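You operate a simulated robot arm through the tools that you are given. There is no shell and no other tool. Be economical: measure what you need, move in short steps, check, and stop when the job is done.

You run a simulated robot arm. Do the job below in one go: nothing can be reset, and whatever is moved stays where it is left.

## Task
Pour away the earlier-dated milk and fill the green glass to its line from the other bottle.
Fine: stand the poured-out bottle under the cold tap; the other goes back.

The check looks at the end state, three seconds after you hand in, the way a careful person would. Anything else that was tipped, shoved, dropped, spilled or broken makes it a failure.

## Robot
A 6-joint arm with a two-finger parallel gripper, fixed in place. Base frame: the origin is at the foot of the arm, x ahead of it, y to its left, z up. Units: mm, rad, N and s.
With the tool pointing down near the work surface it reaches from about 320 to 700 mm from the base axis. Its first joint turns from -2.897 to 2.897 rad. Payload 4.1 kg.
The tool frame sits at the grasp point between the pads (the TCP): z along the fingers, y along the line on which they close. The tips reach 23 mm beyond it. The gripper opens to 94 mm. The fingers are 38 mm wide and 10 mm thick; the gripper's body (54 by 96 mm) begins 39 mm behind the TCP.
Orientation is that of the tool frame in the base frame, as a unit quaternion [w, x, y, z]. With the fingers straight down and closing along the base's y, the tool's x points along the base's -x, its y along +y and its z along -z.

## Interface
- The arm moves only by the tool move_arm. Its argument "commands" is text: rows parted by semicolons, each of 7 numbers parted by spaces: the turn, a rotation vector about the base's x, y, z in units of 4 degrees (1.0 is 4 degrees), then the shift along the base's x, y, z in units of 20 mm (1.0 is 20 mm), then the finger opening in m, from 0 to 0.094. In form: wx wy wz x y z grip; .... A call has 1 to 8 rows; each row shifts and turns the commanded pose from where the row before left it. A call with a number of a shift or a turn outside -1 to 1 is refused whole. Rows are played at 5 a second. More than 50 mm and 0.15 rad between two rows, or a gripper value outside its range, and nothing of the call is played. Where a pose cannot be reached the arm comes as near as it can. A force on the tool above 40 N (or 10 N above the force at the start of the call, whichever is more), or a blocked arm, ends the call early, and 0.2 s more pass. Each finger travels about 45 mm/s and halts on what it meets, pressing with about 43 N; the grip force reading is that of the motor and also rises with nothing between the fingers. The clock runs only during rows and for 0.2 s after the last one: add rows that do not move to give the fingers time. It gives the time, the measured TCP pose, the force on the tool (base axes), the opening and the grip force at its end, in the units of the frame above (readings bear some noise).
- Cameras (640 x 400 px; columns grow to the right, rows downward): "scene" is fixed at [398.9, 499, 1509.8]; the picture's right is [-0.72, 0.69, 0.00], its down [0.47, 0.49, -0.73] and it looks along [-0.51, -0.53, -0.68] (base axes); focal length 214 px, centre (320, 200). "wrist" rides on the gripper at [-39, 0, -44] in the tool frame; the picture's right is [0.00, -1.00, 0.00], its down [0.97, 0.00, -0.24] and it looks along [0.24, 0.00, 0.97] (tool axes); focal length 218 px, centre (320, 200).
- camera(camera): a new picture of that camera. It takes no simulated time.
- raise_lower(by): slides the trunk up (or, below 0, down) by that many mm; the arm rides with it, the base frame stays. It gives what a move gives, with no picture.
- pixel_to_xyz(camera, pixels): for up to 12 pixels [column, row] of the newest picture of that camera ("zoom" is the newest enlarged one), the place [x, y, z] in the base frame of the surface seen there, good to about 2 mm. It takes no simulated time.
- zoom(camera, box): a new picture of the part [left, top, right, bottom] of that camera's present view, enlarged. It takes no simulated time.
- sign_off(): hands the job in; it is judged then, once.

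Work in short steps. Measure before you move; look again where a grasp or a placing could have gone wrong, and mend it. You have 80 turns and 46 pictures in all, those below and enlarged ones among them. Open the gripper and draw the arm clear of the work before you hand the job in, unless the task says otherwise; then end with one line.

The tools are called after "Call:" as a command line: name --argument value ..., lists and objects as JSON in quotes. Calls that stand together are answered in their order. move_arm: Moves the arm, as the interface text tells. Its arguments: {"type":"object","properties":{"commands":{"type":"string"}},"required":["commands"]} The other tools are called the same way: raise_lower (by) slides the trunk up or down; camera (camera) takes a picture; pixel_to_xyz (camera, pixels) gives the place of the surface under pixels of a picture; zoom (camera, box) takes an enlarged picture of a part of a camera's view; sign_off () hands the job in.

At the start:

```text
time_s: 0.0
eef_pos: [255.3, 260.9, 1330.0]
tool_rot: [0.0, 0.0, 1.0, 0.0]
wrist_force: [0.3, -0.8, 0.2]
finger_gap: 94.0
grip_force: 0.0
trunk travel left (down, up): [-525.0, 65.0]
```

scene: 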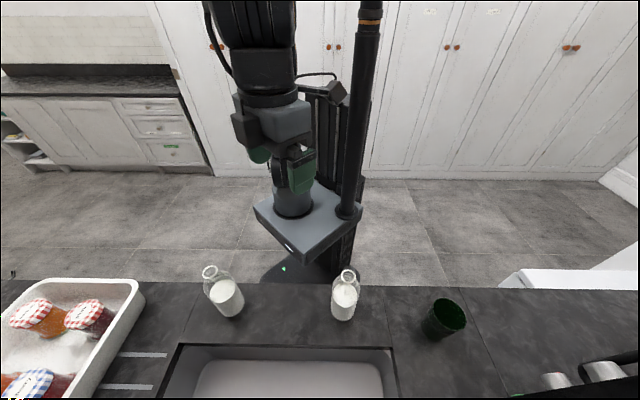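
wrist: 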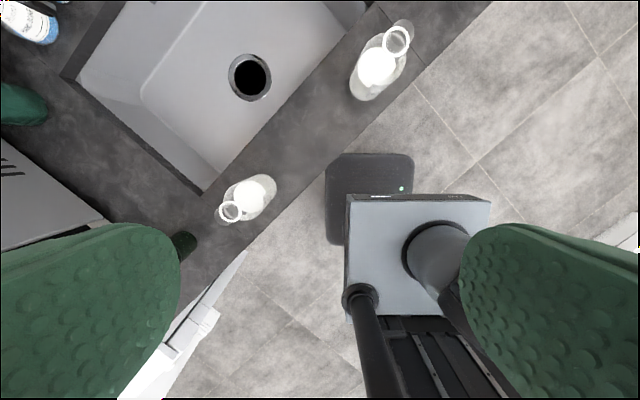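

The scene shows two milk bottles near (225,295) and (344,297), and a green glass at (443,318). I'll enlarge them to look for dates and the fill line.

Call:
zoom --camera "scene" --box '[180, 250, 380, 375]'

Call:
zoom --camera "scene" --box '[380, 270, 540, 370]'

Call:
zoom --camera "wrist" --box '[0, 0, 440, 275]'

Call:
pixel_to_xyz --camera "scene" --pixels '[[225, 300], [210, 271], [344, 300], [348, 275], [443, 330], [464, 312], [420, 315], [280, 380], [180, 345], [395, 348], [280, 345], [400, 300]]'

```text
3.20 times, centred on (280, 312) of scene
```

zoom: 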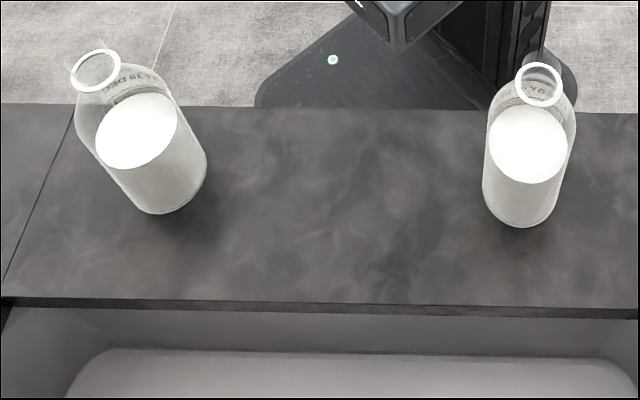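

```text
4.00 times, centred on (460, 320) of scene
```

zoom: 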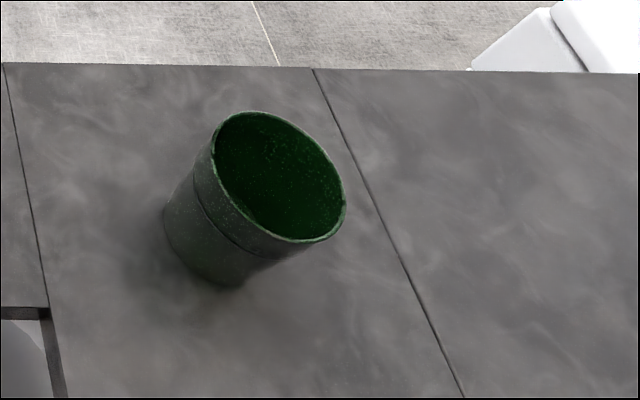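

```text
1.45 times, centred on (220, 138) of wrist
```

zoom: 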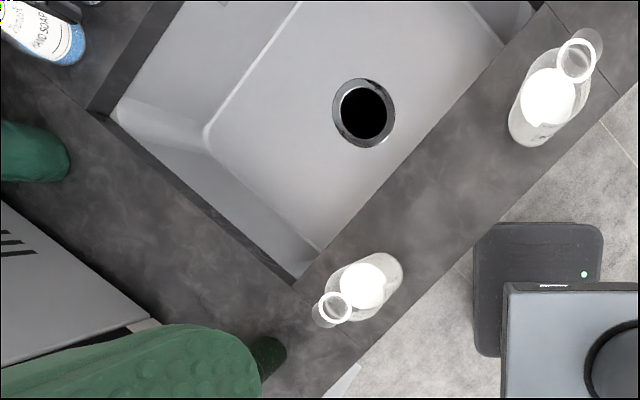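

```text
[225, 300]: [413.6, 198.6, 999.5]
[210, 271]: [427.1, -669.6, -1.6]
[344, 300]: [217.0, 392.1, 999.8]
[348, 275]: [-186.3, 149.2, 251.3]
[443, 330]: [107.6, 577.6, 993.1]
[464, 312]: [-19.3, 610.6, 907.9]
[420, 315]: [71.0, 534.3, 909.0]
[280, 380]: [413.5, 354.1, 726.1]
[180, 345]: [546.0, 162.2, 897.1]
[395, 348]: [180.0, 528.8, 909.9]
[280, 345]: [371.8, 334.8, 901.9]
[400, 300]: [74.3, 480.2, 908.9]
```

The dates sit on the robot side of the shoulders (one seems to read "18 DEC"), so I need wrist views looking outward over the counter. First I turn the tool 45° about z.

Call:
move_arm --commands "0 0 1 0 0 0 0.094;0 0 1 0 0 0 0.094;0 0 1 0 0 0 0.094;0 0 1 0 0 0 0.094;0 0 1 0 0 0 0.094;0 0 1 0 0 0 0.094;0 0 1 0 0 0 0.094;0 0 1 0 0 0 0.094"

Call:
move_arm --commands "0 0 1 0 0 0 0.094;0 0 1 0 0 0 0.094;0 0 1 0 0 0 0.094;0 0 0.25 0 0 0 0.094;1 -1 0 0 0 0 0.094;1 -1 0 0 0 0 0.094;1 -1 0 0 0 0 0.094;1 -1 0 0 0 0 0.094"

Call:
camera --camera "wrist"

```text
time_s: 1.8
eef_pos: [254.0, 260.4, 1330.9]
tool_rot: [0.001, -0.276, 0.961, 0.0]
wrist_force: [0.1, -0.2, -0.1]
finger_gap: 93.8
grip_force: 0.1
trunk travel left (down, up): [-525.0, 65.0]
```

```text
time_s: 3.6
eef_pos: [253.8, 261.2, 1330.6]
tool_rot: [0.183, -0.375, 0.906, 0.075]
wrist_force: [0.5, 0.4, -0.5]
finger_gap: 93.9
grip_force: 0.0
trunk travel left (down, up): [-525.0, 65.0]
```

```text
40 pictures are left
```

wrist: 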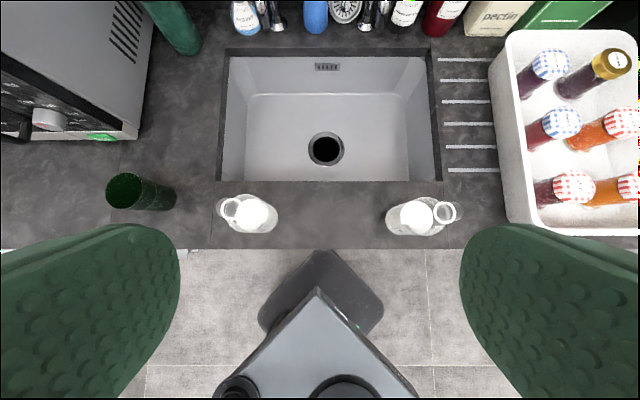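

The taps sit beyond the sink at about (278,15) and (368,15). I tilt further up to see them and the bottle labels.

Call:
move_arm --commands "1 -1 0 0 0 0 0.094;1 -1 0 0 0 0 0.094;1 -1 0 0 0 0 0.094;1 -1 0 0 0 0 0.094;1 -1 0 0 0 0 0.094"

Call:
camera --camera "wrist"

Call:
zoom --camera "wrist" --box '[200, 60, 440, 210]'

```text
time_s: 4.8
eef_pos: [252.5, 261.0, 1330.7]
tool_rot: [0.398, -0.346, 0.834, 0.166]
wrist_force: [0.5, 0.1, -0.5]
finger_gap: 94.1
grip_force: 0.0
trunk travel left (down, up): [-525.0, 65.0]
```

```text
39 pictures are left
```

wrist: 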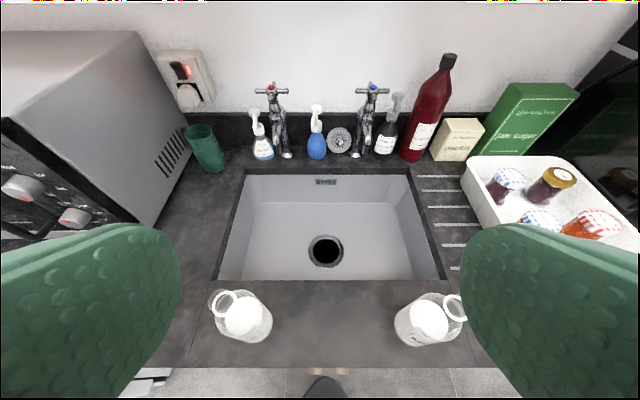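

```text
2.67 times, centred on (320, 135) of wrist
```

zoom: 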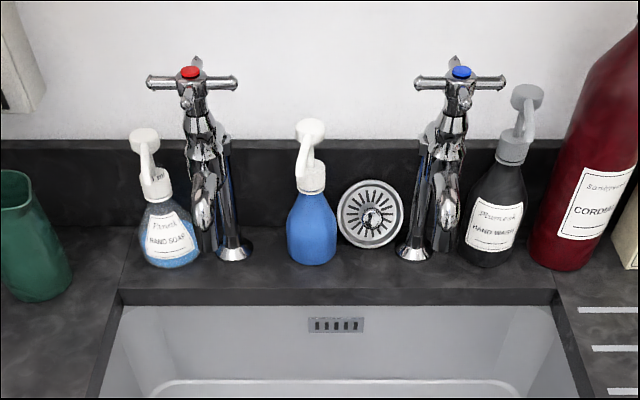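

The cold (blue) tap is on the right at (370,90 → 365,150). There is also a second green vessel at (205,148). I measure all of these and zoom in.

Call:
zoom --camera "wrist" --box '[165, 110, 261, 170]'

Call:
zoom --camera "wrist" --box '[190, 270, 470, 370]'

Call:
zoom --camera "wrist" --box '[336, 80, 416, 190]'

Call:
pixel_to_xyz --camera "wrist" --pixels '[[365, 140], [361, 130], [356, 152], [373, 90], [355, 91], [389, 91], [325, 252], [380, 250], [400, 265], [250, 220], [390, 200], [205, 148]]'

```text
6.67 times, centred on (213, 140) of wrist
```

zoom: 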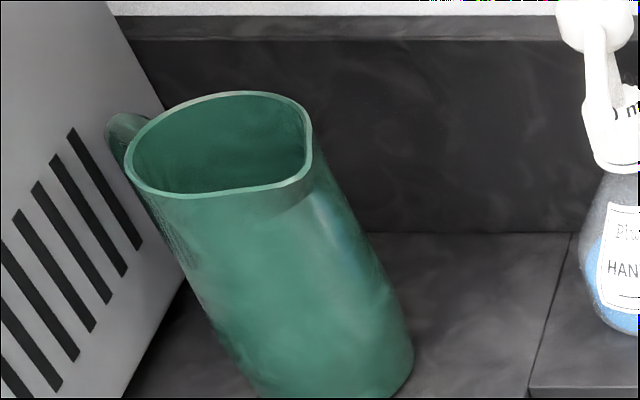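

```text
2.29 times, centred on (330, 320) of wrist
```

zoom: 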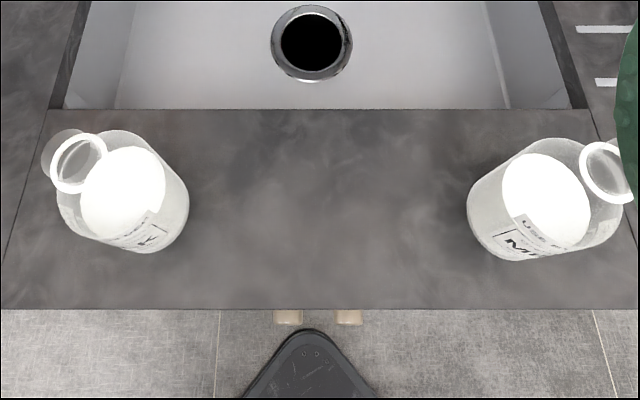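

```text
3.64 times, centred on (376, 135) of wrist
```

zoom: 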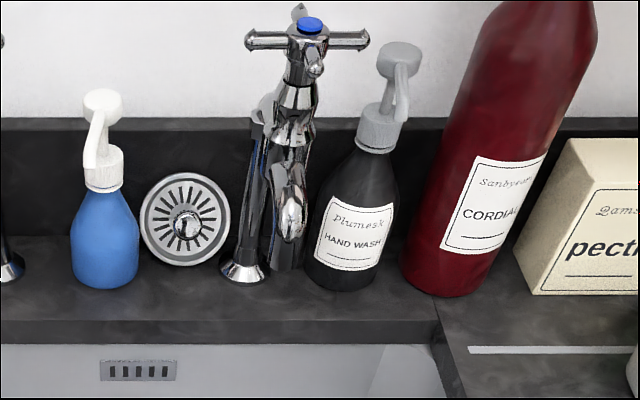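

```text
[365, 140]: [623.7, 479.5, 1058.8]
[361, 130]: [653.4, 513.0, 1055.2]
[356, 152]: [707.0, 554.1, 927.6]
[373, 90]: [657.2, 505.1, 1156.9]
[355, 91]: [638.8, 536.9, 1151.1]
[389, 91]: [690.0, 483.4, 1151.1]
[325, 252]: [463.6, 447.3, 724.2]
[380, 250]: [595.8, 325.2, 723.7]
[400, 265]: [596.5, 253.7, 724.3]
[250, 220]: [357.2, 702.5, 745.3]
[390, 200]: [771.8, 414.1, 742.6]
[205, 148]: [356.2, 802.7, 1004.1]
```

The labels face the robot ("USE BY …"), so I pull the tool back toward the base and lower the trunk for a flatter view of them. I also take some more tap and sink measurements from the current picture.

Call:
pixel_to_xyz --camera "wrist" --pixels '[[372, 132], [371, 138], [369, 141], [367, 150], [326, 181], [376, 171], [376, 174], [330, 205], [418, 185], [410, 175], [438, 276], [248, 175]]'

Call:
move_arm --commands "0 0 0 -1 -1 0 0.094;0 0 0 -1 -1 0 0.094;0 0 0 -1 -1 0 0.094;0 0 0 -1 -1 0 0.094;0 0 0 -1 -1 0 0.094"

Call:
raise_lower --by -150

Call:
camera --camera "wrist"

```text
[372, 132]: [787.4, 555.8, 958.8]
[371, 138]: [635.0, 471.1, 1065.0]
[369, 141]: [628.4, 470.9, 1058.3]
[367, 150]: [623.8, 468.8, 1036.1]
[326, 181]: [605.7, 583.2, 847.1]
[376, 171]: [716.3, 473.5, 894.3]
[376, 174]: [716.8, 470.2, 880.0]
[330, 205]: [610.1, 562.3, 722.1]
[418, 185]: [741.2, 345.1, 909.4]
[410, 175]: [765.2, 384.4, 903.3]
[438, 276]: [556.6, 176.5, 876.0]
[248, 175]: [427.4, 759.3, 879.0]
```

```text
time_s: 6.0
eef_pos: [154.5, 158.9, 1330.5]
tool_rot: [0.397, -0.345, 0.835, 0.165]
wrist_force: [0.0, -0.2, 0.1]
finger_gap: 94.1
grip_force: 0.1
trunk travel left (down, up): [-525.0, 65.0]
```

```text
time_s: 7.8
eef_pos: [153.4, 160.2, 1180.9]
tool_rot: [0.396, -0.346, 0.835, 0.164]
wrist_force: [0.0, 0.0, 0.4]
finger_gap: 93.9
grip_force: 0.0
trunk travel left (down, up): [-375.0, 215.0]
```

```text
34 pictures are left
```

wrist: 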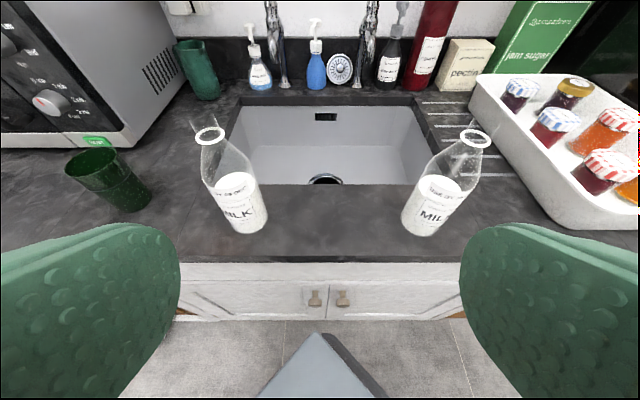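

Labels now face the camera at (238,205) and (435,205); I zoom in on both and on the glass.

Call:
zoom --camera "wrist" --box '[185, 120, 281, 240]'

Call:
zoom --camera "wrist" --box '[390, 120, 500, 240]'

Call:
zoom --camera "wrist" --box '[50, 135, 160, 225]'

Call:
pixel_to_xyz --camera "wrist" --pixels '[[226, 210], [266, 210], [243, 210], [246, 231], [408, 210], [452, 210], [424, 210], [420, 233], [212, 139], [475, 148], [125, 190], [75, 165]]'

```text
3.33 times, centred on (233, 180) of wrist
```

zoom: 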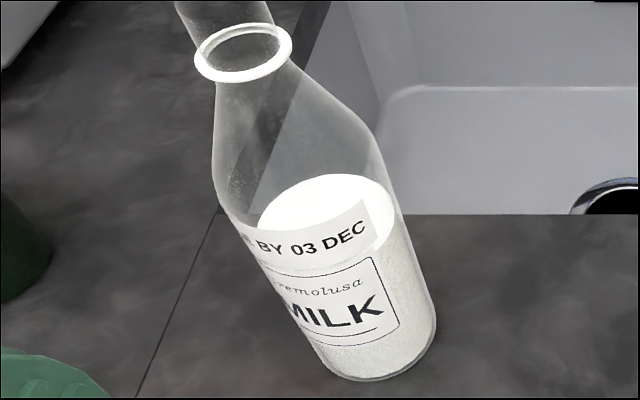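

```text
3.33 times, centred on (445, 180) of wrist
```

zoom: 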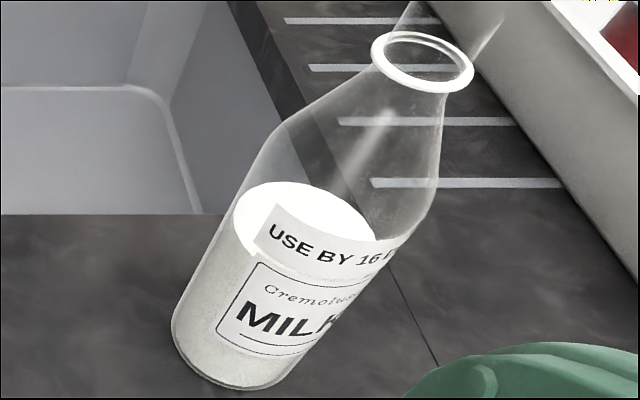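

```text
4.44 times, centred on (105, 180) of wrist
```

zoom: 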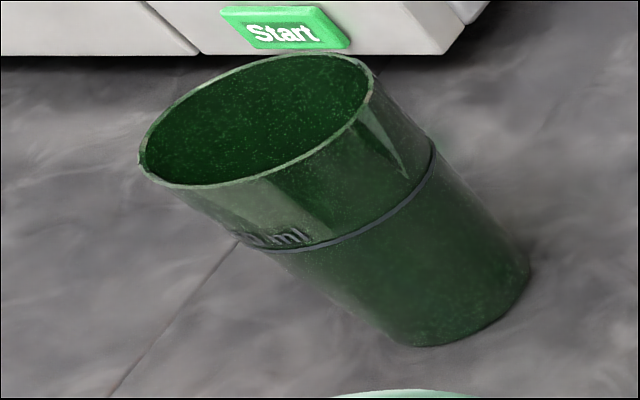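

```text
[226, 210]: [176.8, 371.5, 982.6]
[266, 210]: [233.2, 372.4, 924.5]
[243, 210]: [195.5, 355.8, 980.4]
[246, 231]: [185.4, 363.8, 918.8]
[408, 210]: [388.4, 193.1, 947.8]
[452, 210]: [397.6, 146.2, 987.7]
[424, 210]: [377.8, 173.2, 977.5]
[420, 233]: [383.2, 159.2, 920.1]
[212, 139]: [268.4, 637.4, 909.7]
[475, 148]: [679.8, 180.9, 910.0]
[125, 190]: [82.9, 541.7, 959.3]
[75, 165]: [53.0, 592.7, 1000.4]
```

One is "03 DEC"; the other "16 …" has its month hidden. I zoom in from the scene side to read it through the glass.

Call:
zoom --camera "scene" --box '[200, 260, 248, 290]'

Call:
move_arm --commands "0 0 -1 1 -1 0 0.094;0 0 -1 1 -1 0 0.094;0 0 -1 1 -1 0 0.094;0 0 0 1 -1 0 0.094"

Call:
camera --camera "wrist"

```text
13.33 times, centred on (224, 275) of scene
```

zoom: 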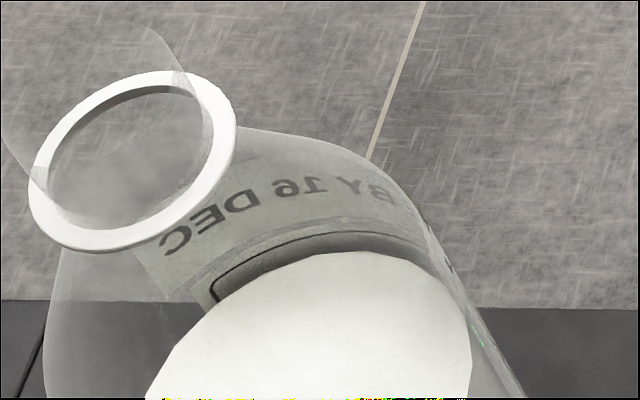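

```text
time_s: 8.7
eef_pos: [163.3, 152.2, 1183.3]
tool_rot: [0.378, -0.447, 0.781, 0.215]
wrist_force: [0.8, 0.0, 0.2]
finger_gap: 94.1
grip_force: 0.1
trunk travel left (down, up): [-375.0, 215.0]
stopped in row 4: the arm was blocked; the commanded pose is now the measured one
```

```text
29 pictures are left
```

wrist: 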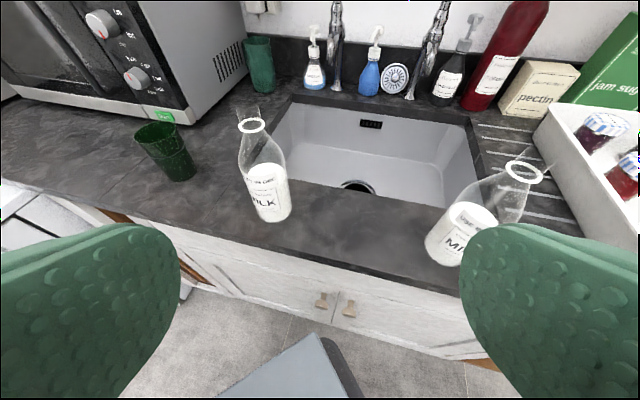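

The mirrored text reads "BY 16 DEC", so the 03 DEC bottle (left, near (205,378)) is the one to pour away. Now I measure the rims and bodies in the newest picture.

Call:
pixel_to_xyz --camera "wrist" --pixels '[[252, 132], [239, 125], [264, 124], [252, 117], [250, 150], [262, 205], [282, 200], [285, 160], [275, 220], [160, 123], [168, 150], [185, 180]]'

Call:
zoom --camera "wrist" --box '[200, 100, 328, 230]'

```text
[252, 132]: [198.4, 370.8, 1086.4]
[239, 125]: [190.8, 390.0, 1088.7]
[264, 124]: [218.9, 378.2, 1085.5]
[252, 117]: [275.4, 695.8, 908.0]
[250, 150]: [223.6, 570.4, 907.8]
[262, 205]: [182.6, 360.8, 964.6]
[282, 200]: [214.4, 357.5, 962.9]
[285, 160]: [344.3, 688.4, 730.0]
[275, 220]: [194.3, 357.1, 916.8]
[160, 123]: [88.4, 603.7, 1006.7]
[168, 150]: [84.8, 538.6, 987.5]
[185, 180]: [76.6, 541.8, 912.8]
```

```text
3.08 times, centred on (264, 165) of wrist
```

zoom: 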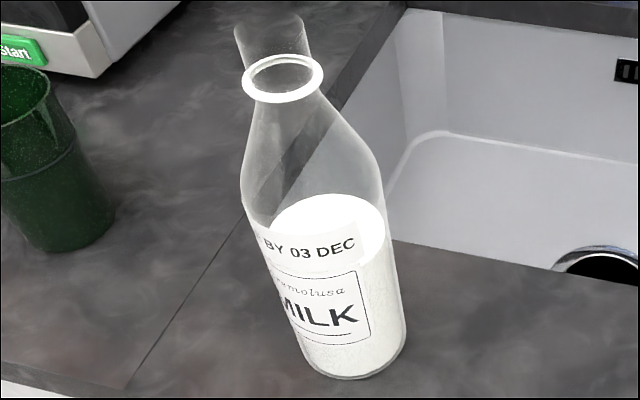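

Bottle B (03 DEC) is centred near (204.5,384.5), radius about 30, rim z≈1087. I plan a near-horizontal body grasp lowered from above, so I first move the tool outward above it, levelling to about 20° below horizontal.

Call:
move_arm --commands "0 0 0 0.173 0.97 0 0.094;0 0 0 0.173 0.97 0 0.094;0 0 0 0.173 0.97 0 0.094;0 0 0 0.173 0.97 0 0.094;1 -0.59 0 0.173 0.97 0 0.094;1 -0.59 0 0.173 0.97 0 0.094;1 -0.59 0 0.173 0.97 0 0.094;1 -0.59 0 0.173 0.97 0 0.094"

```text
time_s: 10.5
eef_pos: [190.5, 308.0, 1183.3]
tool_rot: [0.5, -0.404, 0.711, 0.284]
wrist_force: [-0.3, 0.3, 0.0]
finger_gap: 93.8
grip_force: 0.1
trunk travel left (down, up): [-375.0, 215.0]
```

Orientation is good (20° below horizontal, bearing 59°). I move over the bottle and check with the wrist view before descending.

Call:
move_arm --commands "0 0 0 0.175 0.956 0 0.094;0 0 0 0.175 0.956 0 0.094;0 0 0 0.175 0.956 0 0.094;0 0 0 0.175 0.956 0 0.094;0 0 0 0 0 -1 0.094;0 0 0 0 0 -1 0.094"

Call:
camera --camera "wrist"

Call:
pixel_to_xyz --camera "wrist" --pixels '[[300, 330], [340, 330], [320, 330], [320, 300]]'

```text
time_s: 11.9
eef_pos: [203.6, 385.9, 1141.7]
tool_rot: [0.5, -0.404, 0.711, 0.285]
wrist_force: [-0.5, 0.1, -0.1]
finger_gap: 93.9
grip_force: 0.1
trunk travel left (down, up): [-375.0, 215.0]
```

```text
27 pictures are left
```

wrist: 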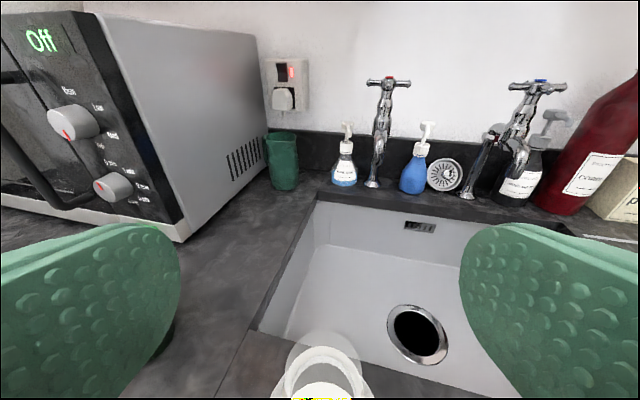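

```text
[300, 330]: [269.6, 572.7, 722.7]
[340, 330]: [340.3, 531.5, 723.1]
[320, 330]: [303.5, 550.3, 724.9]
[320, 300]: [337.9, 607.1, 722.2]
```

The rim is centred between the fingers at (323,385). I descend to z≈965.

Call:
move_arm --commands "0 0 0 0 0 -1 0.094;0 0 0 0 0 -1 0.094;0 0 0 0 0 -1 0.094;0 0 0 0 0 -1 0.094;0 0 0 0 0 -1 0.094;0 0 0 0 0 -1 0.094;0 0 0 0 0 -1 0.094;0 0 0 0 0 -1 0.094"

Call:
camera --camera "scene"

```text
time_s: 13.7
eef_pos: [204.1, 386.3, 981.3]
tool_rot: [0.499, -0.404, 0.712, 0.283]
wrist_force: [-1.5, -2.4, 0.6]
finger_gap: 93.7
grip_force: 0.0
trunk travel left (down, up): [-375.0, 215.0]
```

```text
26 pictures are left
```

scene: 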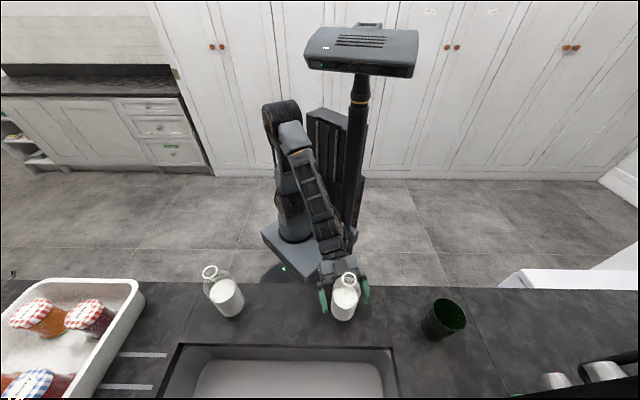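

The small force (-1.5,-2.4) suggests the palm just touches the bottle. I back off 6 mm, lower a little and check the force.

Call:
move_arm --commands "0 0 0 -0.16 -0.26 0 0.094;0 0 0 0 0 -0.3 0.094;0 0 0 0 0 -0.3 0.094"

Call:
camera --camera "wrist"

```text
time_s: 14.5
eef_pos: [202.8, 378.0, 969.8]
tool_rot: [0.5, -0.405, 0.711, 0.284]
wrist_force: [0.2, -0.1, -0.3]
finger_gap: 94.0
grip_force: 0.1
trunk travel left (down, up): [-375.0, 215.0]
```

```text
25 pictures are left
```

wrist: 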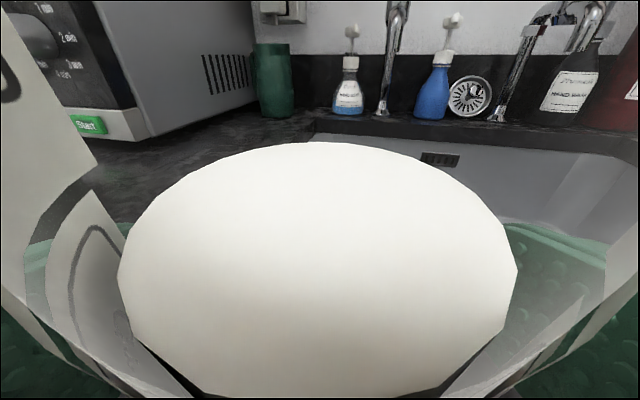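

Force is now zero and the bottle is centred. Close the fingers.

Call:
move_arm --commands "0 0 0 0 0 0 0.04;0 0 0 0 0 0 0.04;0 0 0 0 0 0 0.04;0 0 0 0 0 0 0.04;0 0 0 0 0 0 0.04"

```text
time_s: 15.7
eef_pos: [202.8, 379.7, 969.6]
tool_rot: [0.5, -0.404, 0.711, 0.284]
wrist_force: [-0.8, -0.4, -0.4]
finger_gap: 61.4
grip_force: 43.1
trunk travel left (down, up): [-375.0, 215.0]
```

Gripped at 61.4 mm. I lift it 80 mm and check.

Call:
move_arm --commands "0 0 0 0 0 0.3 0.04;0 0 0 0 0 0.7 0.04;0 0 0 0 0 1 0.04;0 0 0 0 0 1 0.04;0 0 0 0 0 0.7 0.04;0 0 0 0 0 0.3 0.04"

Call:
move_arm --commands "0 0 0 0.5 0.37 0 0.04;0 0 0 1 0.735 0 0.04;0 0 0 1 0.735 0 0.04;0 0 0 1 0.735 0 0.04;0 0 0 1 0.735 0 0.04;0 0 0 1 0.735 0 0.04;0 0 0 1 0.735 0 0.04;0 0 0 1 0.735 0 0.04"

Call:
camera --camera "scene"

```text
time_s: 17.1
eef_pos: [202.2, 380.1, 1050.8]
tool_rot: [0.5, -0.404, 0.712, 0.283]
wrist_force: [1.4, -0.7, -7.8]
finger_gap: 61.4
grip_force: 43.6
trunk travel left (down, up): [-375.0, 215.0]
```

```text
time_s: 18.9
eef_pos: [335.3, 497.0, 1046.8]
tool_rot: [0.5, -0.403, 0.714, 0.28]
wrist_force: [-0.7, -0.6, -5.8]
finger_gap: 61.2
grip_force: 42.8
out of reach, approached as far as the arm can: row 7, 8
trunk travel left (down, up): [-375.0, 215.0]
```

```text
24 pictures are left
```

scene: 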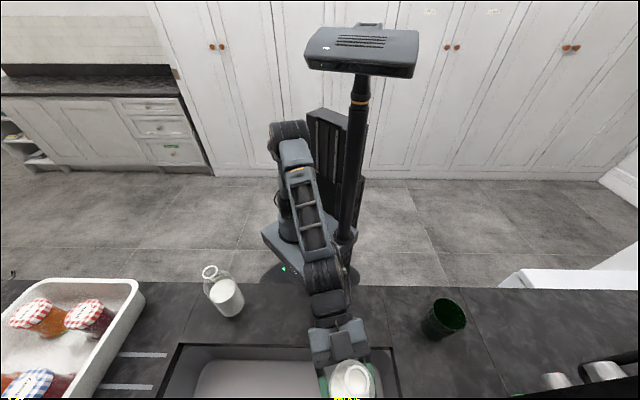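

The arm is at its reach limit at this trunk height. I measure the shoulder and elbow heights in this picture to pick a better one.

Call:
pixel_to_xyz --camera "scene" --pixels '[[290, 130], [297, 155], [308, 195], [322, 272], [293, 215], [328, 305], [284, 200], [330, 230], [335, 340], [350, 365]]'

```text
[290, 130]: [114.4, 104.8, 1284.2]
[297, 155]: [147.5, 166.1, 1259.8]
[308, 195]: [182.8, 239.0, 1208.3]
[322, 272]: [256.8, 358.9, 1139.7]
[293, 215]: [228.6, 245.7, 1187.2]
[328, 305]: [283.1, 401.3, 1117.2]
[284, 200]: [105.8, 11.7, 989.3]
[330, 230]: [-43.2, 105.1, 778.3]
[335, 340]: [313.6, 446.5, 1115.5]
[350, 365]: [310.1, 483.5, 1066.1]
```

The forearm and tool are nearly collinear (a wrist singularity). I lower the trunk 100 mm (the bottle is over the sink with room) and raise the TCP to bend the wrist downward.

Call:
raise_lower --by -100

Call:
move_arm --commands "0 0 0 0 0 0.5 0.04;0 0 0 0 0 1 0.04;0 0 0 0 0 1 0.04;0 0 0 0 0 1 0.04;0 0 0 0 0 0.5 0.04"

```text
time_s: 19.8
eef_pos: [334.2, 495.1, 995.4]
tool_rot: [0.51, -0.398, 0.706, 0.287]
wrist_force: [-4.6, -9.3, 15.1]
finger_gap: 61.6
grip_force: 42.8
trunk travel left (down, up): [-309.0, 281.0]
stopped: the force on the tool passed its limit (the readings are from after the stop); the commanded pose is now the measured one
```

```text
time_s: 21.0
eef_pos: [337.0, 498.5, 1058.6]
tool_rot: [0.51, -0.398, 0.708, 0.285]
wrist_force: [-0.2, -0.1, -6.3]
finger_gap: 61.5
grip_force: 42.9
out of reach, approached as far as the arm can: row 4, 5
trunk travel left (down, up): [-309.0, 281.0]
```

The trunk move stopped with an upward force, so something made contact. I look at the scene before going on.

Call:
camera --camera "scene"

Call:
zoom --camera "scene" --box '[260, 270, 468, 400]'

Call:
pixel_to_xyz --camera "scene" --pixels '[[290, 130], [297, 155], [308, 195], [322, 272], [328, 305], [393, 360], [385, 360], [335, 340], [350, 365]]'

```text
23 pictures are left
```

scene: 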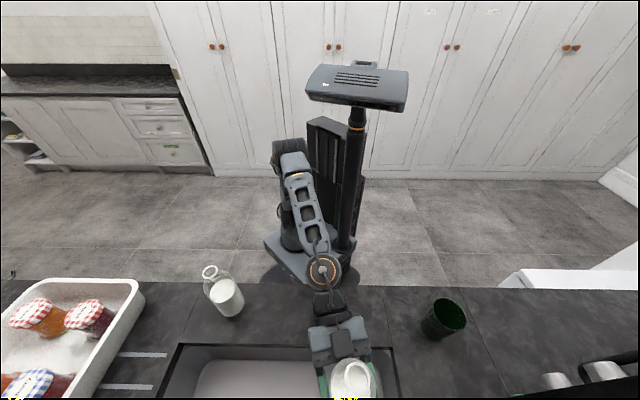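

```text
3.08 times, centred on (364, 335) of scene
```

zoom: 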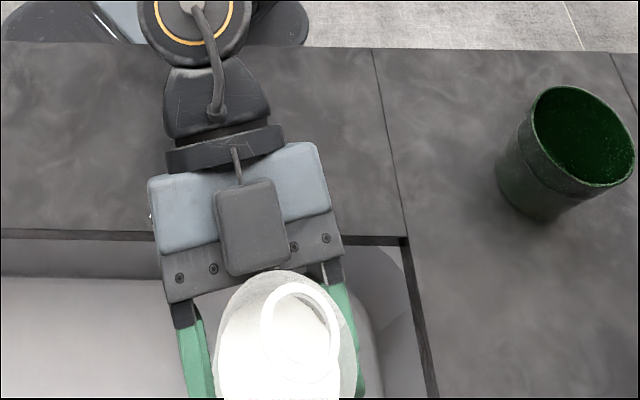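

```text
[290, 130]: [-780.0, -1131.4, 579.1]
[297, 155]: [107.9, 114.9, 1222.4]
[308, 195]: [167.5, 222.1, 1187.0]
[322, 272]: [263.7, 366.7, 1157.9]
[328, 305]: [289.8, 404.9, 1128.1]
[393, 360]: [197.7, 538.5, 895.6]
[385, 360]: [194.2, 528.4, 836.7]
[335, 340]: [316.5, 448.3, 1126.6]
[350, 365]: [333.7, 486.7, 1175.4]
```

The bottle is still held (61.5 mm) over the sink and the wrist merely flipped near its singularity. A pure roll about the tool axis only needs the last joint and puts the mouth near (437,438), by the drain, so I start rolling there.

Call:
move_arm --commands "0.611 1 -0.394 0 0 0 0.04;0.611 1 -0.394 0 0 0 0.04;0.611 1 -0.394 0 0 0 0.04;0.611 1 -0.394 0 0 0 0.04;0.611 1 -0.394 0 0 0 0.04;0.611 1 -0.394 0 0 0 0.04;0.611 1 -0.394 0 0 0 0.04;0.611 1 -0.394 0 0 0 0.04"

```text
time_s: 22.8
eef_pos: [337.3, 498.0, 1060.4]
tool_rot: [0.383, -0.134, 0.801, 0.441]
wrist_force: [-1.0, 0.3, -7.2]
finger_gap: 61.6
grip_force: 43.4
trunk travel left (down, up): [-309.0, 281.0]
```

The roll tracks well (about 40°). I continue to around 79°.

Call:
move_arm --commands "0.611 1 -0.394 0 0 0 0.04;0.611 1 -0.394 0 0 0 0.04;0.611 1 -0.394 0 0 0 0.04;0.611 1 -0.394 0 0 0 0.04;0.611 1 -0.394 0 0 0 0.04;0.611 1 -0.394 0 0 0 0.04;0.611 1 -0.394 0 0 0 0.04;0.611 1 -0.394 0 0 0 0.04"

Call:
camera --camera "scene"

```text
time_s: 24.6
eef_pos: [335.3, 497.6, 1059.7]
tool_rot: [0.21, 0.145, 0.799, 0.544]
wrist_force: [-0.4, 0.2, -6.2]
finger_gap: 61.1
grip_force: 43.4
trunk travel left (down, up): [-309.0, 281.0]
```

```text
21 pictures are left
```

scene: 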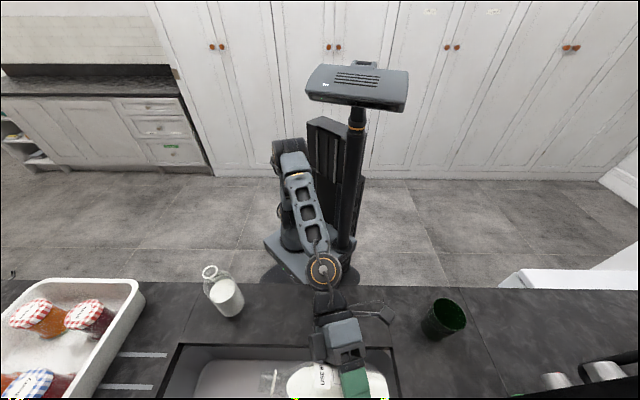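

The bottle is near horizontal over the sink and beginning to pour at (272,380). I keep rolling.

Call:
move_arm --commands "0.611 1 -0.394 0 0 0 0.04;0.611 1 -0.394 0 0 0 0.04;0.611 1 -0.394 0 0 0 0.04;0.611 1 -0.394 0 0 0 0.04;0.611 1 -0.394 0 0 0 0.04;0.611 1 -0.394 0 0 0 0.04;0.611 1 -0.394 0 0 0 0.04;0.611 1 -0.394 0 0 0 0.04"

Call:
move_arm --commands "0.611 1 -0.394 0 0 0 0.04;0.611 1 -0.394 0 0 0 0.04;0.611 1 -0.394 0 0 0 0.04;0.611 1 -0.394 0 0 0 0.04;0 0 0 0 0 0 0.04;0 0 0 0 0 0 0.04;0 0 0 0 0 0 0.04;0 0 0 0 0 0 0.04"

Call:
zoom --camera "scene" --box '[160, 280, 400, 400]'

```text
time_s: 26.4
eef_pos: [339.5, 497.1, 1064.9]
tool_rot: [0.014, 0.408, 0.704, 0.581]
wrist_force: [0.2, 0.0, -6.5]
finger_gap: 61.4
grip_force: 43.1
out of reach, approached as far as the arm can: row 7
trunk travel left (down, up): [-309.0, 281.0]
```

```text
time_s: 28.2
eef_pos: [344.1, 494.5, 1068.8]
tool_rot: [-0.087, 0.521, 0.626, 0.573]
wrist_force: [-0.6, 0.2, -6.7]
finger_gap: 61.2
grip_force: 43.1
out of reach, approached as far as the arm can: row 2, 4
trunk travel left (down, up): [-309.0, 281.0]
```

```text
2.67 times, centred on (280, 340) of scene
```

zoom: 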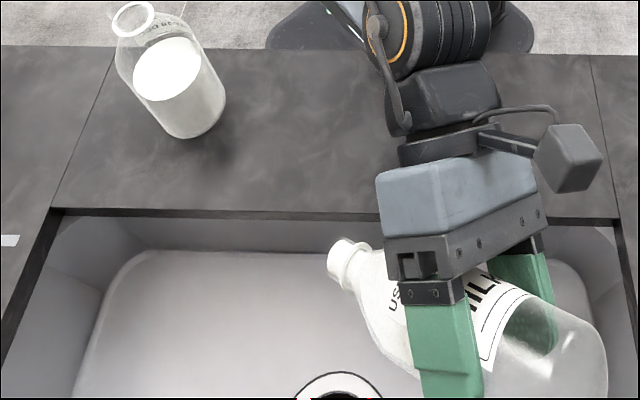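

The bottle is tilted about 124° with its mouth over the sink, and milk still seems to be inside near the neck. I wait and look again.

Call:
move_arm --commands "0 0 0 0 0 0 0.04;0 0 0 0 0 0 0.04;0 0 0 0 0 0 0.04;0 0 0 0 0 0 0.04;0 0 0 0 0 0 0.04;0 0 0 0 0 0 0.04;0 0 0 0 0 0 0.04;0 0 0 0 0 0 0.04"

Call:
zoom --camera "scene" --box '[240, 340, 400, 400]'

```text
time_s: 30.0
eef_pos: [344.7, 495.3, 1067.9]
tool_rot: [-0.087, 0.521, 0.626, 0.574]
wrist_force: [-0.4, -0.1, -6.7]
finger_gap: 61.1
grip_force: 43.2
trunk travel left (down, up): [-309.0, 281.0]
```

```text
4.00 times, centred on (320, 370) of scene
```

zoom: 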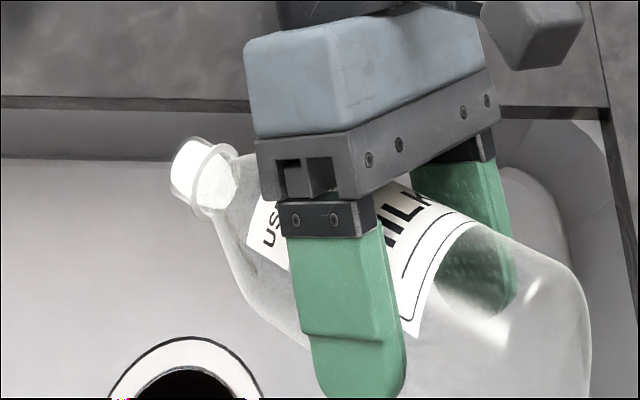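

Only a little is left in the neck. I roll about 20° more and wait.

Call:
move_arm --commands "0.604 1 -0.403 0 0 0 0.04;0.604 1 -0.403 0 0 0 0.04;0.604 1 -0.403 0 0 0 0.04;0.604 1 -0.403 0 0 0 0.04;0 0 0 0 0 0 0.04;0 0 0 0 0 0 0.04;0 0 0 0 0 0 0.04;0 0 0 0 0 0 0.04"

Call:
zoom --camera "scene" --box '[240, 340, 400, 400]'

```text
time_s: 31.8
eef_pos: [350.7, 493.1, 1070.6]
tool_rot: [-0.185, 0.621, 0.527, 0.55]
wrist_force: [0.5, 0.9, -6.4]
finger_gap: 61.2
grip_force: 43.4
out of reach, approached as far as the arm can: row 2, 4
trunk travel left (down, up): [-309.0, 281.0]
```

```text
4.00 times, centred on (320, 370) of scene
```

zoom: 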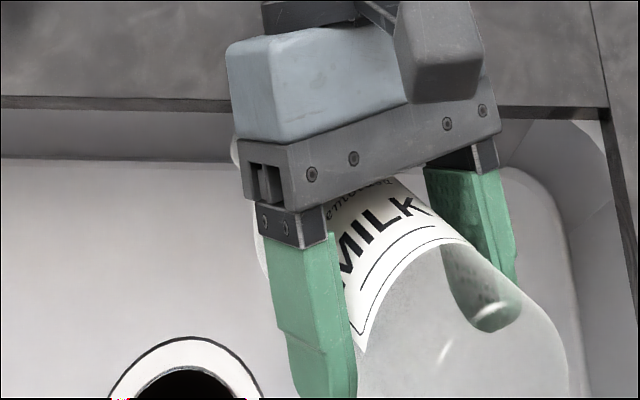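

The body looks empty. I roll it back upright (about 158°) in steps.

Call:
move_arm --commands "-0.604 -1 0.403 0 0 0 0.04;-0.604 -1 0.403 0 0 0 0.04;-0.604 -1 0.403 0 0 0 0.04;-0.604 -1 0.403 0 0 0 0.04;-0.604 -1 0.403 0 0 0 0.04;-0.604 -1 0.403 0 0 0 0.04;-0.604 -1 0.403 0 0 0 0.04;-0.604 -1 0.403 0 0 0 0.04"

Call:
move_arm --commands "-0.604 -1 0.403 0 0 0 0.04;-0.604 -1 0.403 0 0 0 0.04;-0.604 -1 0.403 0 0 0 0.04;-0.604 -1 0.403 0 0 0 0.04;-0.604 -1 0.403 0 0 0 0.04;-0.604 -1 0.403 0 0 0 0.04;-0.604 -1 0.403 0 0 0 0.04;-0.604 -1 0.403 0 0 0 0.04"

Call:
move_arm --commands "-0.604 -1 0.403 0 0 0 0.04;-0.604 -1 0.403 0 0 0 0.04;-0.604 -1 0.403 0 0 0 0.04;-0.604 -1 0.403 0 0 0 0.04;-0.604 -1 0.403 0 0 0 0.04;-0.604 -1 0.403 0 0 0 0.04;-0.604 -1 0.403 0 0 0 0.04;-0.604 -1 0.403 0 0 0 0.04"

```text
time_s: 33.6
eef_pos: [351.0, 492.0, 1071.8]
tool_rot: [0.016, 0.405, 0.704, 0.583]
wrist_force: [0.1, 0.2, -6.7]
finger_gap: 61.1
grip_force: 42.8
trunk travel left (down, up): [-309.0, 281.0]
```

```text
time_s: 35.4
eef_pos: [349.8, 491.9, 1072.3]
tool_rot: [0.21, 0.142, 0.799, 0.545]
wrist_force: [-0.6, -0.6, -6.3]
finger_gap: 61.2
grip_force: 42.5
trunk travel left (down, up): [-309.0, 281.0]
```

```text
time_s: 37.2
eef_pos: [351.4, 493.2, 1070.7]
tool_rot: [0.38, -0.138, 0.801, 0.442]
wrist_force: [0.7, -0.2, -6.3]
finger_gap: 61.3
grip_force: 43.4
trunk travel left (down, up): [-309.0, 281.0]
```

About 39° remains. I finish the roll and check that the bottle is empty.

Call:
move_arm --commands "-0.604 -1 0.403 0 0 0 0.04;-0.604 -1 0.403 0 0 0 0.04;-0.604 -1 0.403 0 0 0 0.04;-0.604 -1 0.403 0 0 0 0.04;-0.604 -1 0.403 0 0 0 0.04;-0.604 -1 0.403 0 0 0 0.04;-0.604 -1 0.403 0 0 0 0.04;-0.55 -0.91 0.367 0 0 0 0.04"

Call:
zoom --camera "scene" --box '[240, 325, 440, 400]'

```text
time_s: 39.0
eef_pos: [349.8, 493.1, 1072.4]
tool_rot: [0.503, -0.4, 0.709, 0.29]
wrist_force: [-1.2, -1.0, -6.7]
finger_gap: 61.2
grip_force: 43.3
trunk travel left (down, up): [-309.0, 281.0]
```

```text
3.20 times, centred on (340, 362) of scene
```

zoom: 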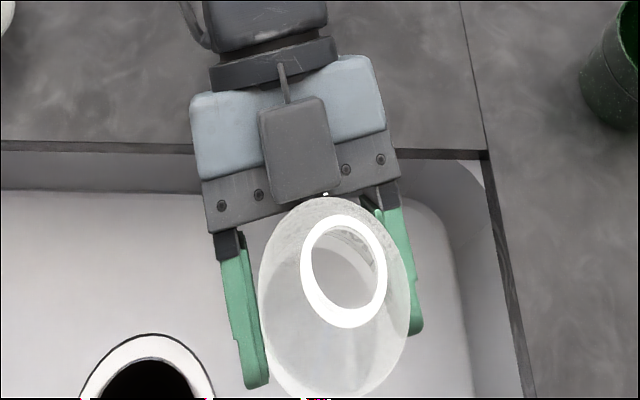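

It is empty and upright. I carry it back over the counter strip at its old place to regrip it by the neck.

Call:
move_arm --commands "0 0 0 -0.92 -0.709 0 0.04;0 0 0 -0.92 -0.709 0 0.04;0 0 0 -0.92 -0.709 0 0.04;0 0 0 -0.92 -0.709 0 0.04;0 0 0 -0.92 -0.709 0 0.04;0 0 0 -0.92 -0.709 0 0.04;0 0 0 -0.92 -0.709 0 0.04;0 0 0 -0.92 -0.709 0 0.04"

```text
time_s: 40.8
eef_pos: [203.1, 379.0, 1070.9]
tool_rot: [0.504, -0.398, 0.709, 0.29]
wrist_force: [-0.4, 1.1, -6.8]
finger_gap: 61.2
grip_force: 43.4
trunk travel left (down, up): [-309.0, 281.0]
```

On station. I lower 98 mm with a tiny tilt correction, then the last few mm gently.

Call:
move_arm --commands "-0.19 0.11 0 0 0 -0.6 0.04;0 0 0 0 0 -1 0.04;0 0 0 0 0 -1 0.04;0 0 0 0 0 -1 0.04;0 0 0 0 0 -0.8 0.04;0 0 0 0 0 -0.4 0.04;0 0 0 0 0 -0.15 0.04;0 0 0 0 0 -0.1 0.04"

```text
time_s: 42.6
eef_pos: [202.7, 379.9, 971.2]
tool_rot: [0.497, -0.402, 0.713, 0.287]
wrist_force: [-1.2, -0.8, -6.7]
finger_gap: 61.1
grip_force: 43.0
trunk travel left (down, up): [-309.0, 281.0]
```

The weight is still carried (-6.7 N). I lower about 2 mm more until contact.

Call:
move_arm --commands "0 0 0 0 0 -0.06 0.04;0 0 0 0 0 -0.05 0.04"

```text
time_s: 43.2
eef_pos: [203.1, 379.1, 969.0]
tool_rot: [0.499, -0.401, 0.712, 0.288]
wrist_force: [-1.6, 1.7, 0.8]
finger_gap: 61.4
grip_force: 43.0
trunk travel left (down, up): [-309.0, 281.0]
```

Contact is made. I open, back off 6 mm, and rise straight up clear of the rim.

Call:
move_arm --commands "0 0 0 0 0 0 0.094;0 0 0 0 0 0 0.094;0 0 0 0 0 0 0.094;0 0 0 0 0 0 0.094;0 0 0 -0.1 -0.17 0 0.094;0 0 0 0 0 0.5 0.094;0 0 0 0 0 1 0.094;0 0 0 0 0 1 0.094"

Call:
move_arm --commands "0 0 0 0 0 1 0.094;0 0 0 0 0 1 0.094;0 0 0 0 0 1 0.094;0 0 0 0 0 1 0.094;0 0 0 0 0 1 0.094;0 0 0 0 0 1 0.094;0 0 0 0 0 1 0.094;0 0 0 0 0 1 0.094"

Call:
camera --camera "scene"

```text
time_s: 45.0
eef_pos: [199.6, 376.6, 1019.6]
tool_rot: [0.497, -0.402, 0.713, 0.287]
wrist_force: [0.6, 0.4, 0.6]
finger_gap: 93.9
grip_force: 0.1
trunk travel left (down, up): [-309.0, 281.0]
```

```text
time_s: 46.8
eef_pos: [201.5, 375.2, 1179.9]
tool_rot: [0.497, -0.402, 0.713, 0.287]
wrist_force: [-0.3, 0.0, -0.3]
finger_gap: 93.9
grip_force: 0.1
trunk travel left (down, up): [-309.0, 281.0]
```

```text
16 pictures are left
```

scene: 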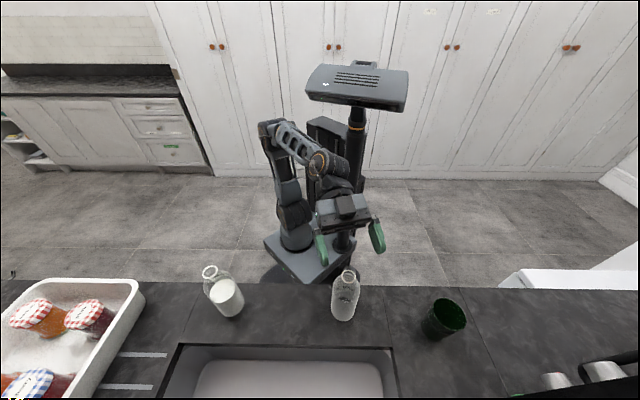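

Bottle B stands empty on the counter. I tilt the tool to about 45° above it, centre over the neck, and look before descending.

Call:
move_arm --commands "-1 0.59 0 0 0 0 0.094;-1 0.59 0 0 0 0 0.094;-1 0.59 0 0 0 0 0.094;-1 0.59 0 0 0 0 0.094;-1 0.59 0 0 0 0 0.094;-0.6 0.35 0 0.2 0.44 0 0.094;0 0 0 0 0 -0.5 0.07;0 0 0 0 0 -0.5 0.07"

Call:
camera --camera "wrist"

```text
time_s: 48.6
eef_pos: [204.8, 385.2, 1158.4]
tool_rot: [0.325, -0.455, 0.808, 0.187]
wrist_force: [0.4, 0.7, 0.2]
finger_gap: 70.2
grip_force: 0.0
trunk travel left (down, up): [-309.0, 281.0]
```

```text
15 pictures are left
```

wrist: 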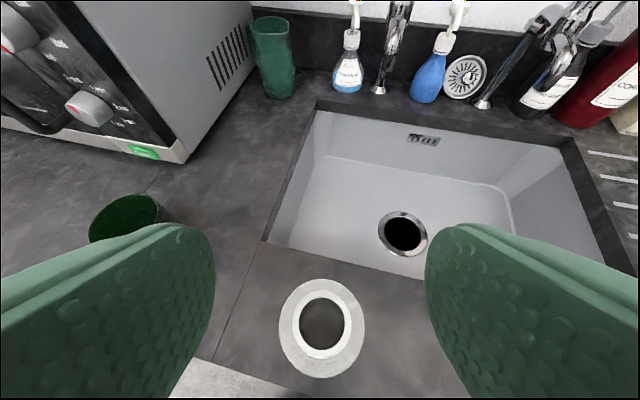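

The rim is centred at (321,325). I descend 96 mm to neck height and close.

Call:
move_arm --commands "0 0 0 0 0 -1 0.07;0 0 0 0 0 -1 0.07;0 0 0 0 0 -1 0.07;0 0 0 0 0 -1 0.07;0 0 0 0 0 -0.8 0.07;0 0 0 0 0 0 0.07"

Call:
move_arm --commands "0 0 0 0 0 0 0.01;0 0 0 0 0 0 0.01;0 0 0 0 0 0 0.01;0 0 0 0 0 0 0.01;0 0 0 0 0 0 0.01"

Call:
zoom --camera "scene" --box '[290, 240, 402, 330]'

```text
time_s: 50.0
eef_pos: [205.2, 383.7, 1063.7]
tool_rot: [0.327, -0.454, 0.807, 0.189]
wrist_force: [-0.5, -2.3, 11.2]
finger_gap: 70.3
grip_force: 0.2
trunk travel left (down, up): [-309.0, 281.0]
```

```text
time_s: 51.2
eef_pos: [204.8, 382.6, 1062.6]
tool_rot: [0.327, -0.454, 0.807, 0.188]
wrist_force: [2.8, -2.5, 18.6]
finger_gap: 61.1
grip_force: 42.4
trunk travel left (down, up): [-309.0, 281.0]
```

```text
4.44 times, centred on (346, 285) of scene
```

zoom: 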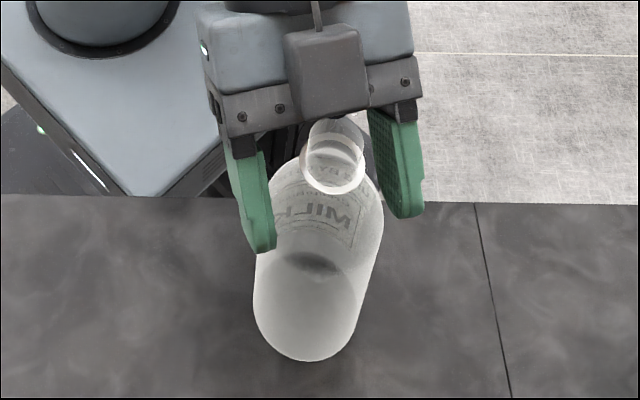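

The force and the 61 mm gap show the bottle's collision shape is a full-width cylinder, with the palm touching the top edge. I open, rise 10 mm, and close again.

Call:
move_arm --commands "0 0 0 0 0 0 0.08;0 0 0 0 0 0 0.08;0 0 0 0 0 0.3 0.08;0 0 0 -0.05 -0.08 0.3 0.08;0 0 0 0 0 0 0.08"

Call:
move_arm --commands "0 0 0 0 0 0 0.04;0 0 0 0 0 0 0.04;0 0 0 0 0 0 0.04;0 0 0 0 0 0 0.04"

```text
time_s: 52.4
eef_pos: [204.2, 382.2, 1074.3]
tool_rot: [0.325, -0.455, 0.807, 0.187]
wrist_force: [0.3, -0.4, 0.7]
finger_gap: 80.1
grip_force: 0.0
trunk travel left (down, up): [-309.0, 281.0]
```

```text
time_s: 53.4
eef_pos: [204.0, 381.4, 1074.4]
tool_rot: [0.326, -0.455, 0.808, 0.187]
wrist_force: [1.0, -0.4, -0.3]
finger_gap: 60.7
grip_force: 42.9
trunk travel left (down, up): [-309.0, 281.0]
```

A clean grasp this time. I lift 40 mm and carry it out over the sink while yawing toward the cold tap.

Call:
move_arm --commands "0 0 0 0 0 0.4 0.04;0 0 0 0 0 0.8 0.04;0 0 0 0 0 0.8 0.04;0 0 -1 0.7 0.15 0 0.04;0 0 -1 1 0.15 0 0.04;0 0 -1 1 0.15 0 0.04;0 0 -1 1 0.15 0 0.04;0 0 -1 1 0.15 0 0.04"

Call:
move_arm --commands "0 0 -0.5 1 0.12 0 0.04;0 0 0 1 0.12 0 0.04;0 0 0 1 0.12 0 0.04;0 0 0 1 0.12 0 0.04;0 0 0 1 0.12 0 0.04;0 0 0 1 0.12 0 0.04;0 0 0 1 0.12 0 0.04;0 0 0 1 0.12 0 0.04"

```text
time_s: 55.2
eef_pos: [299.1, 397.2, 1113.8]
tool_rot: [0.353, -0.307, 0.874, 0.129]
wrist_force: [0.2, 0.8, -6.4]
finger_gap: 60.6
grip_force: 42.7
trunk travel left (down, up): [-309.0, 281.0]
```

```text
time_s: 57.0
eef_pos: [458.1, 416.3, 1114.6]
tool_rot: [0.356, -0.292, 0.879, 0.122]
wrist_force: [0.7, -0.6, -6.5]
finger_gap: 60.4
grip_force: 43.6
trunk travel left (down, up): [-309.0, 281.0]
```

On course at (458,416). I go on to (560,428), then start lowering into the sink.

Call:
move_arm --commands "0 0 0 1 0.12 0 0.04;0 0 0 1 0.12 0 0.04;0 0 0 1 0.12 0 0.04;0 0 0 1 0.12 0 0.04;0 0 0 1 0.12 0 0.04;0 0 0 0 0 -1 0.04;0 0 0 0 0 -1 0.04;0 0 0 0 0 -1 0.04"

Call:
move_arm --commands "0 0 0 0 0 -1 0.04;0 0 0 0 0 -1 0.04;0 0 0 0 0 -1 0.04;0 0 0 0 0 -1 0.04;0 0 0 0 0 -1 0.04"

Call:
camera --camera "wrist"

```text
time_s: 58.8
eef_pos: [558.4, 429.8, 1054.9]
tool_rot: [0.355, -0.292, 0.88, 0.122]
wrist_force: [0.7, 0.4, -7.0]
finger_gap: 60.7
grip_force: 42.9
trunk travel left (down, up): [-309.0, 281.0]
```

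```text
time_s: 60.0
eef_pos: [557.8, 427.6, 954.8]
tool_rot: [0.355, -0.292, 0.88, 0.121]
wrist_force: [-0.3, 0.2, -6.3]
finger_gap: 60.7
grip_force: 42.9
trunk travel left (down, up): [-309.0, 281.0]
```

```text
13 pictures are left
```

wrist: 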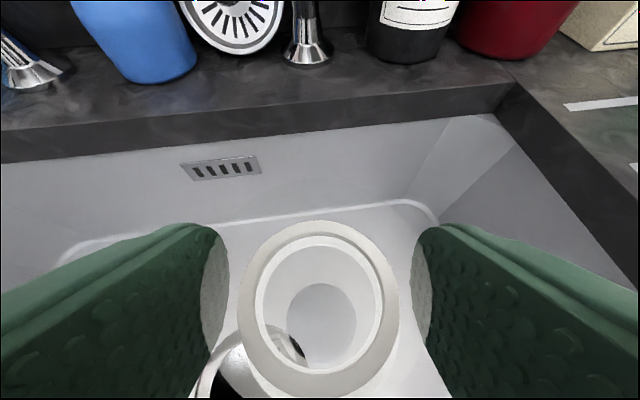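

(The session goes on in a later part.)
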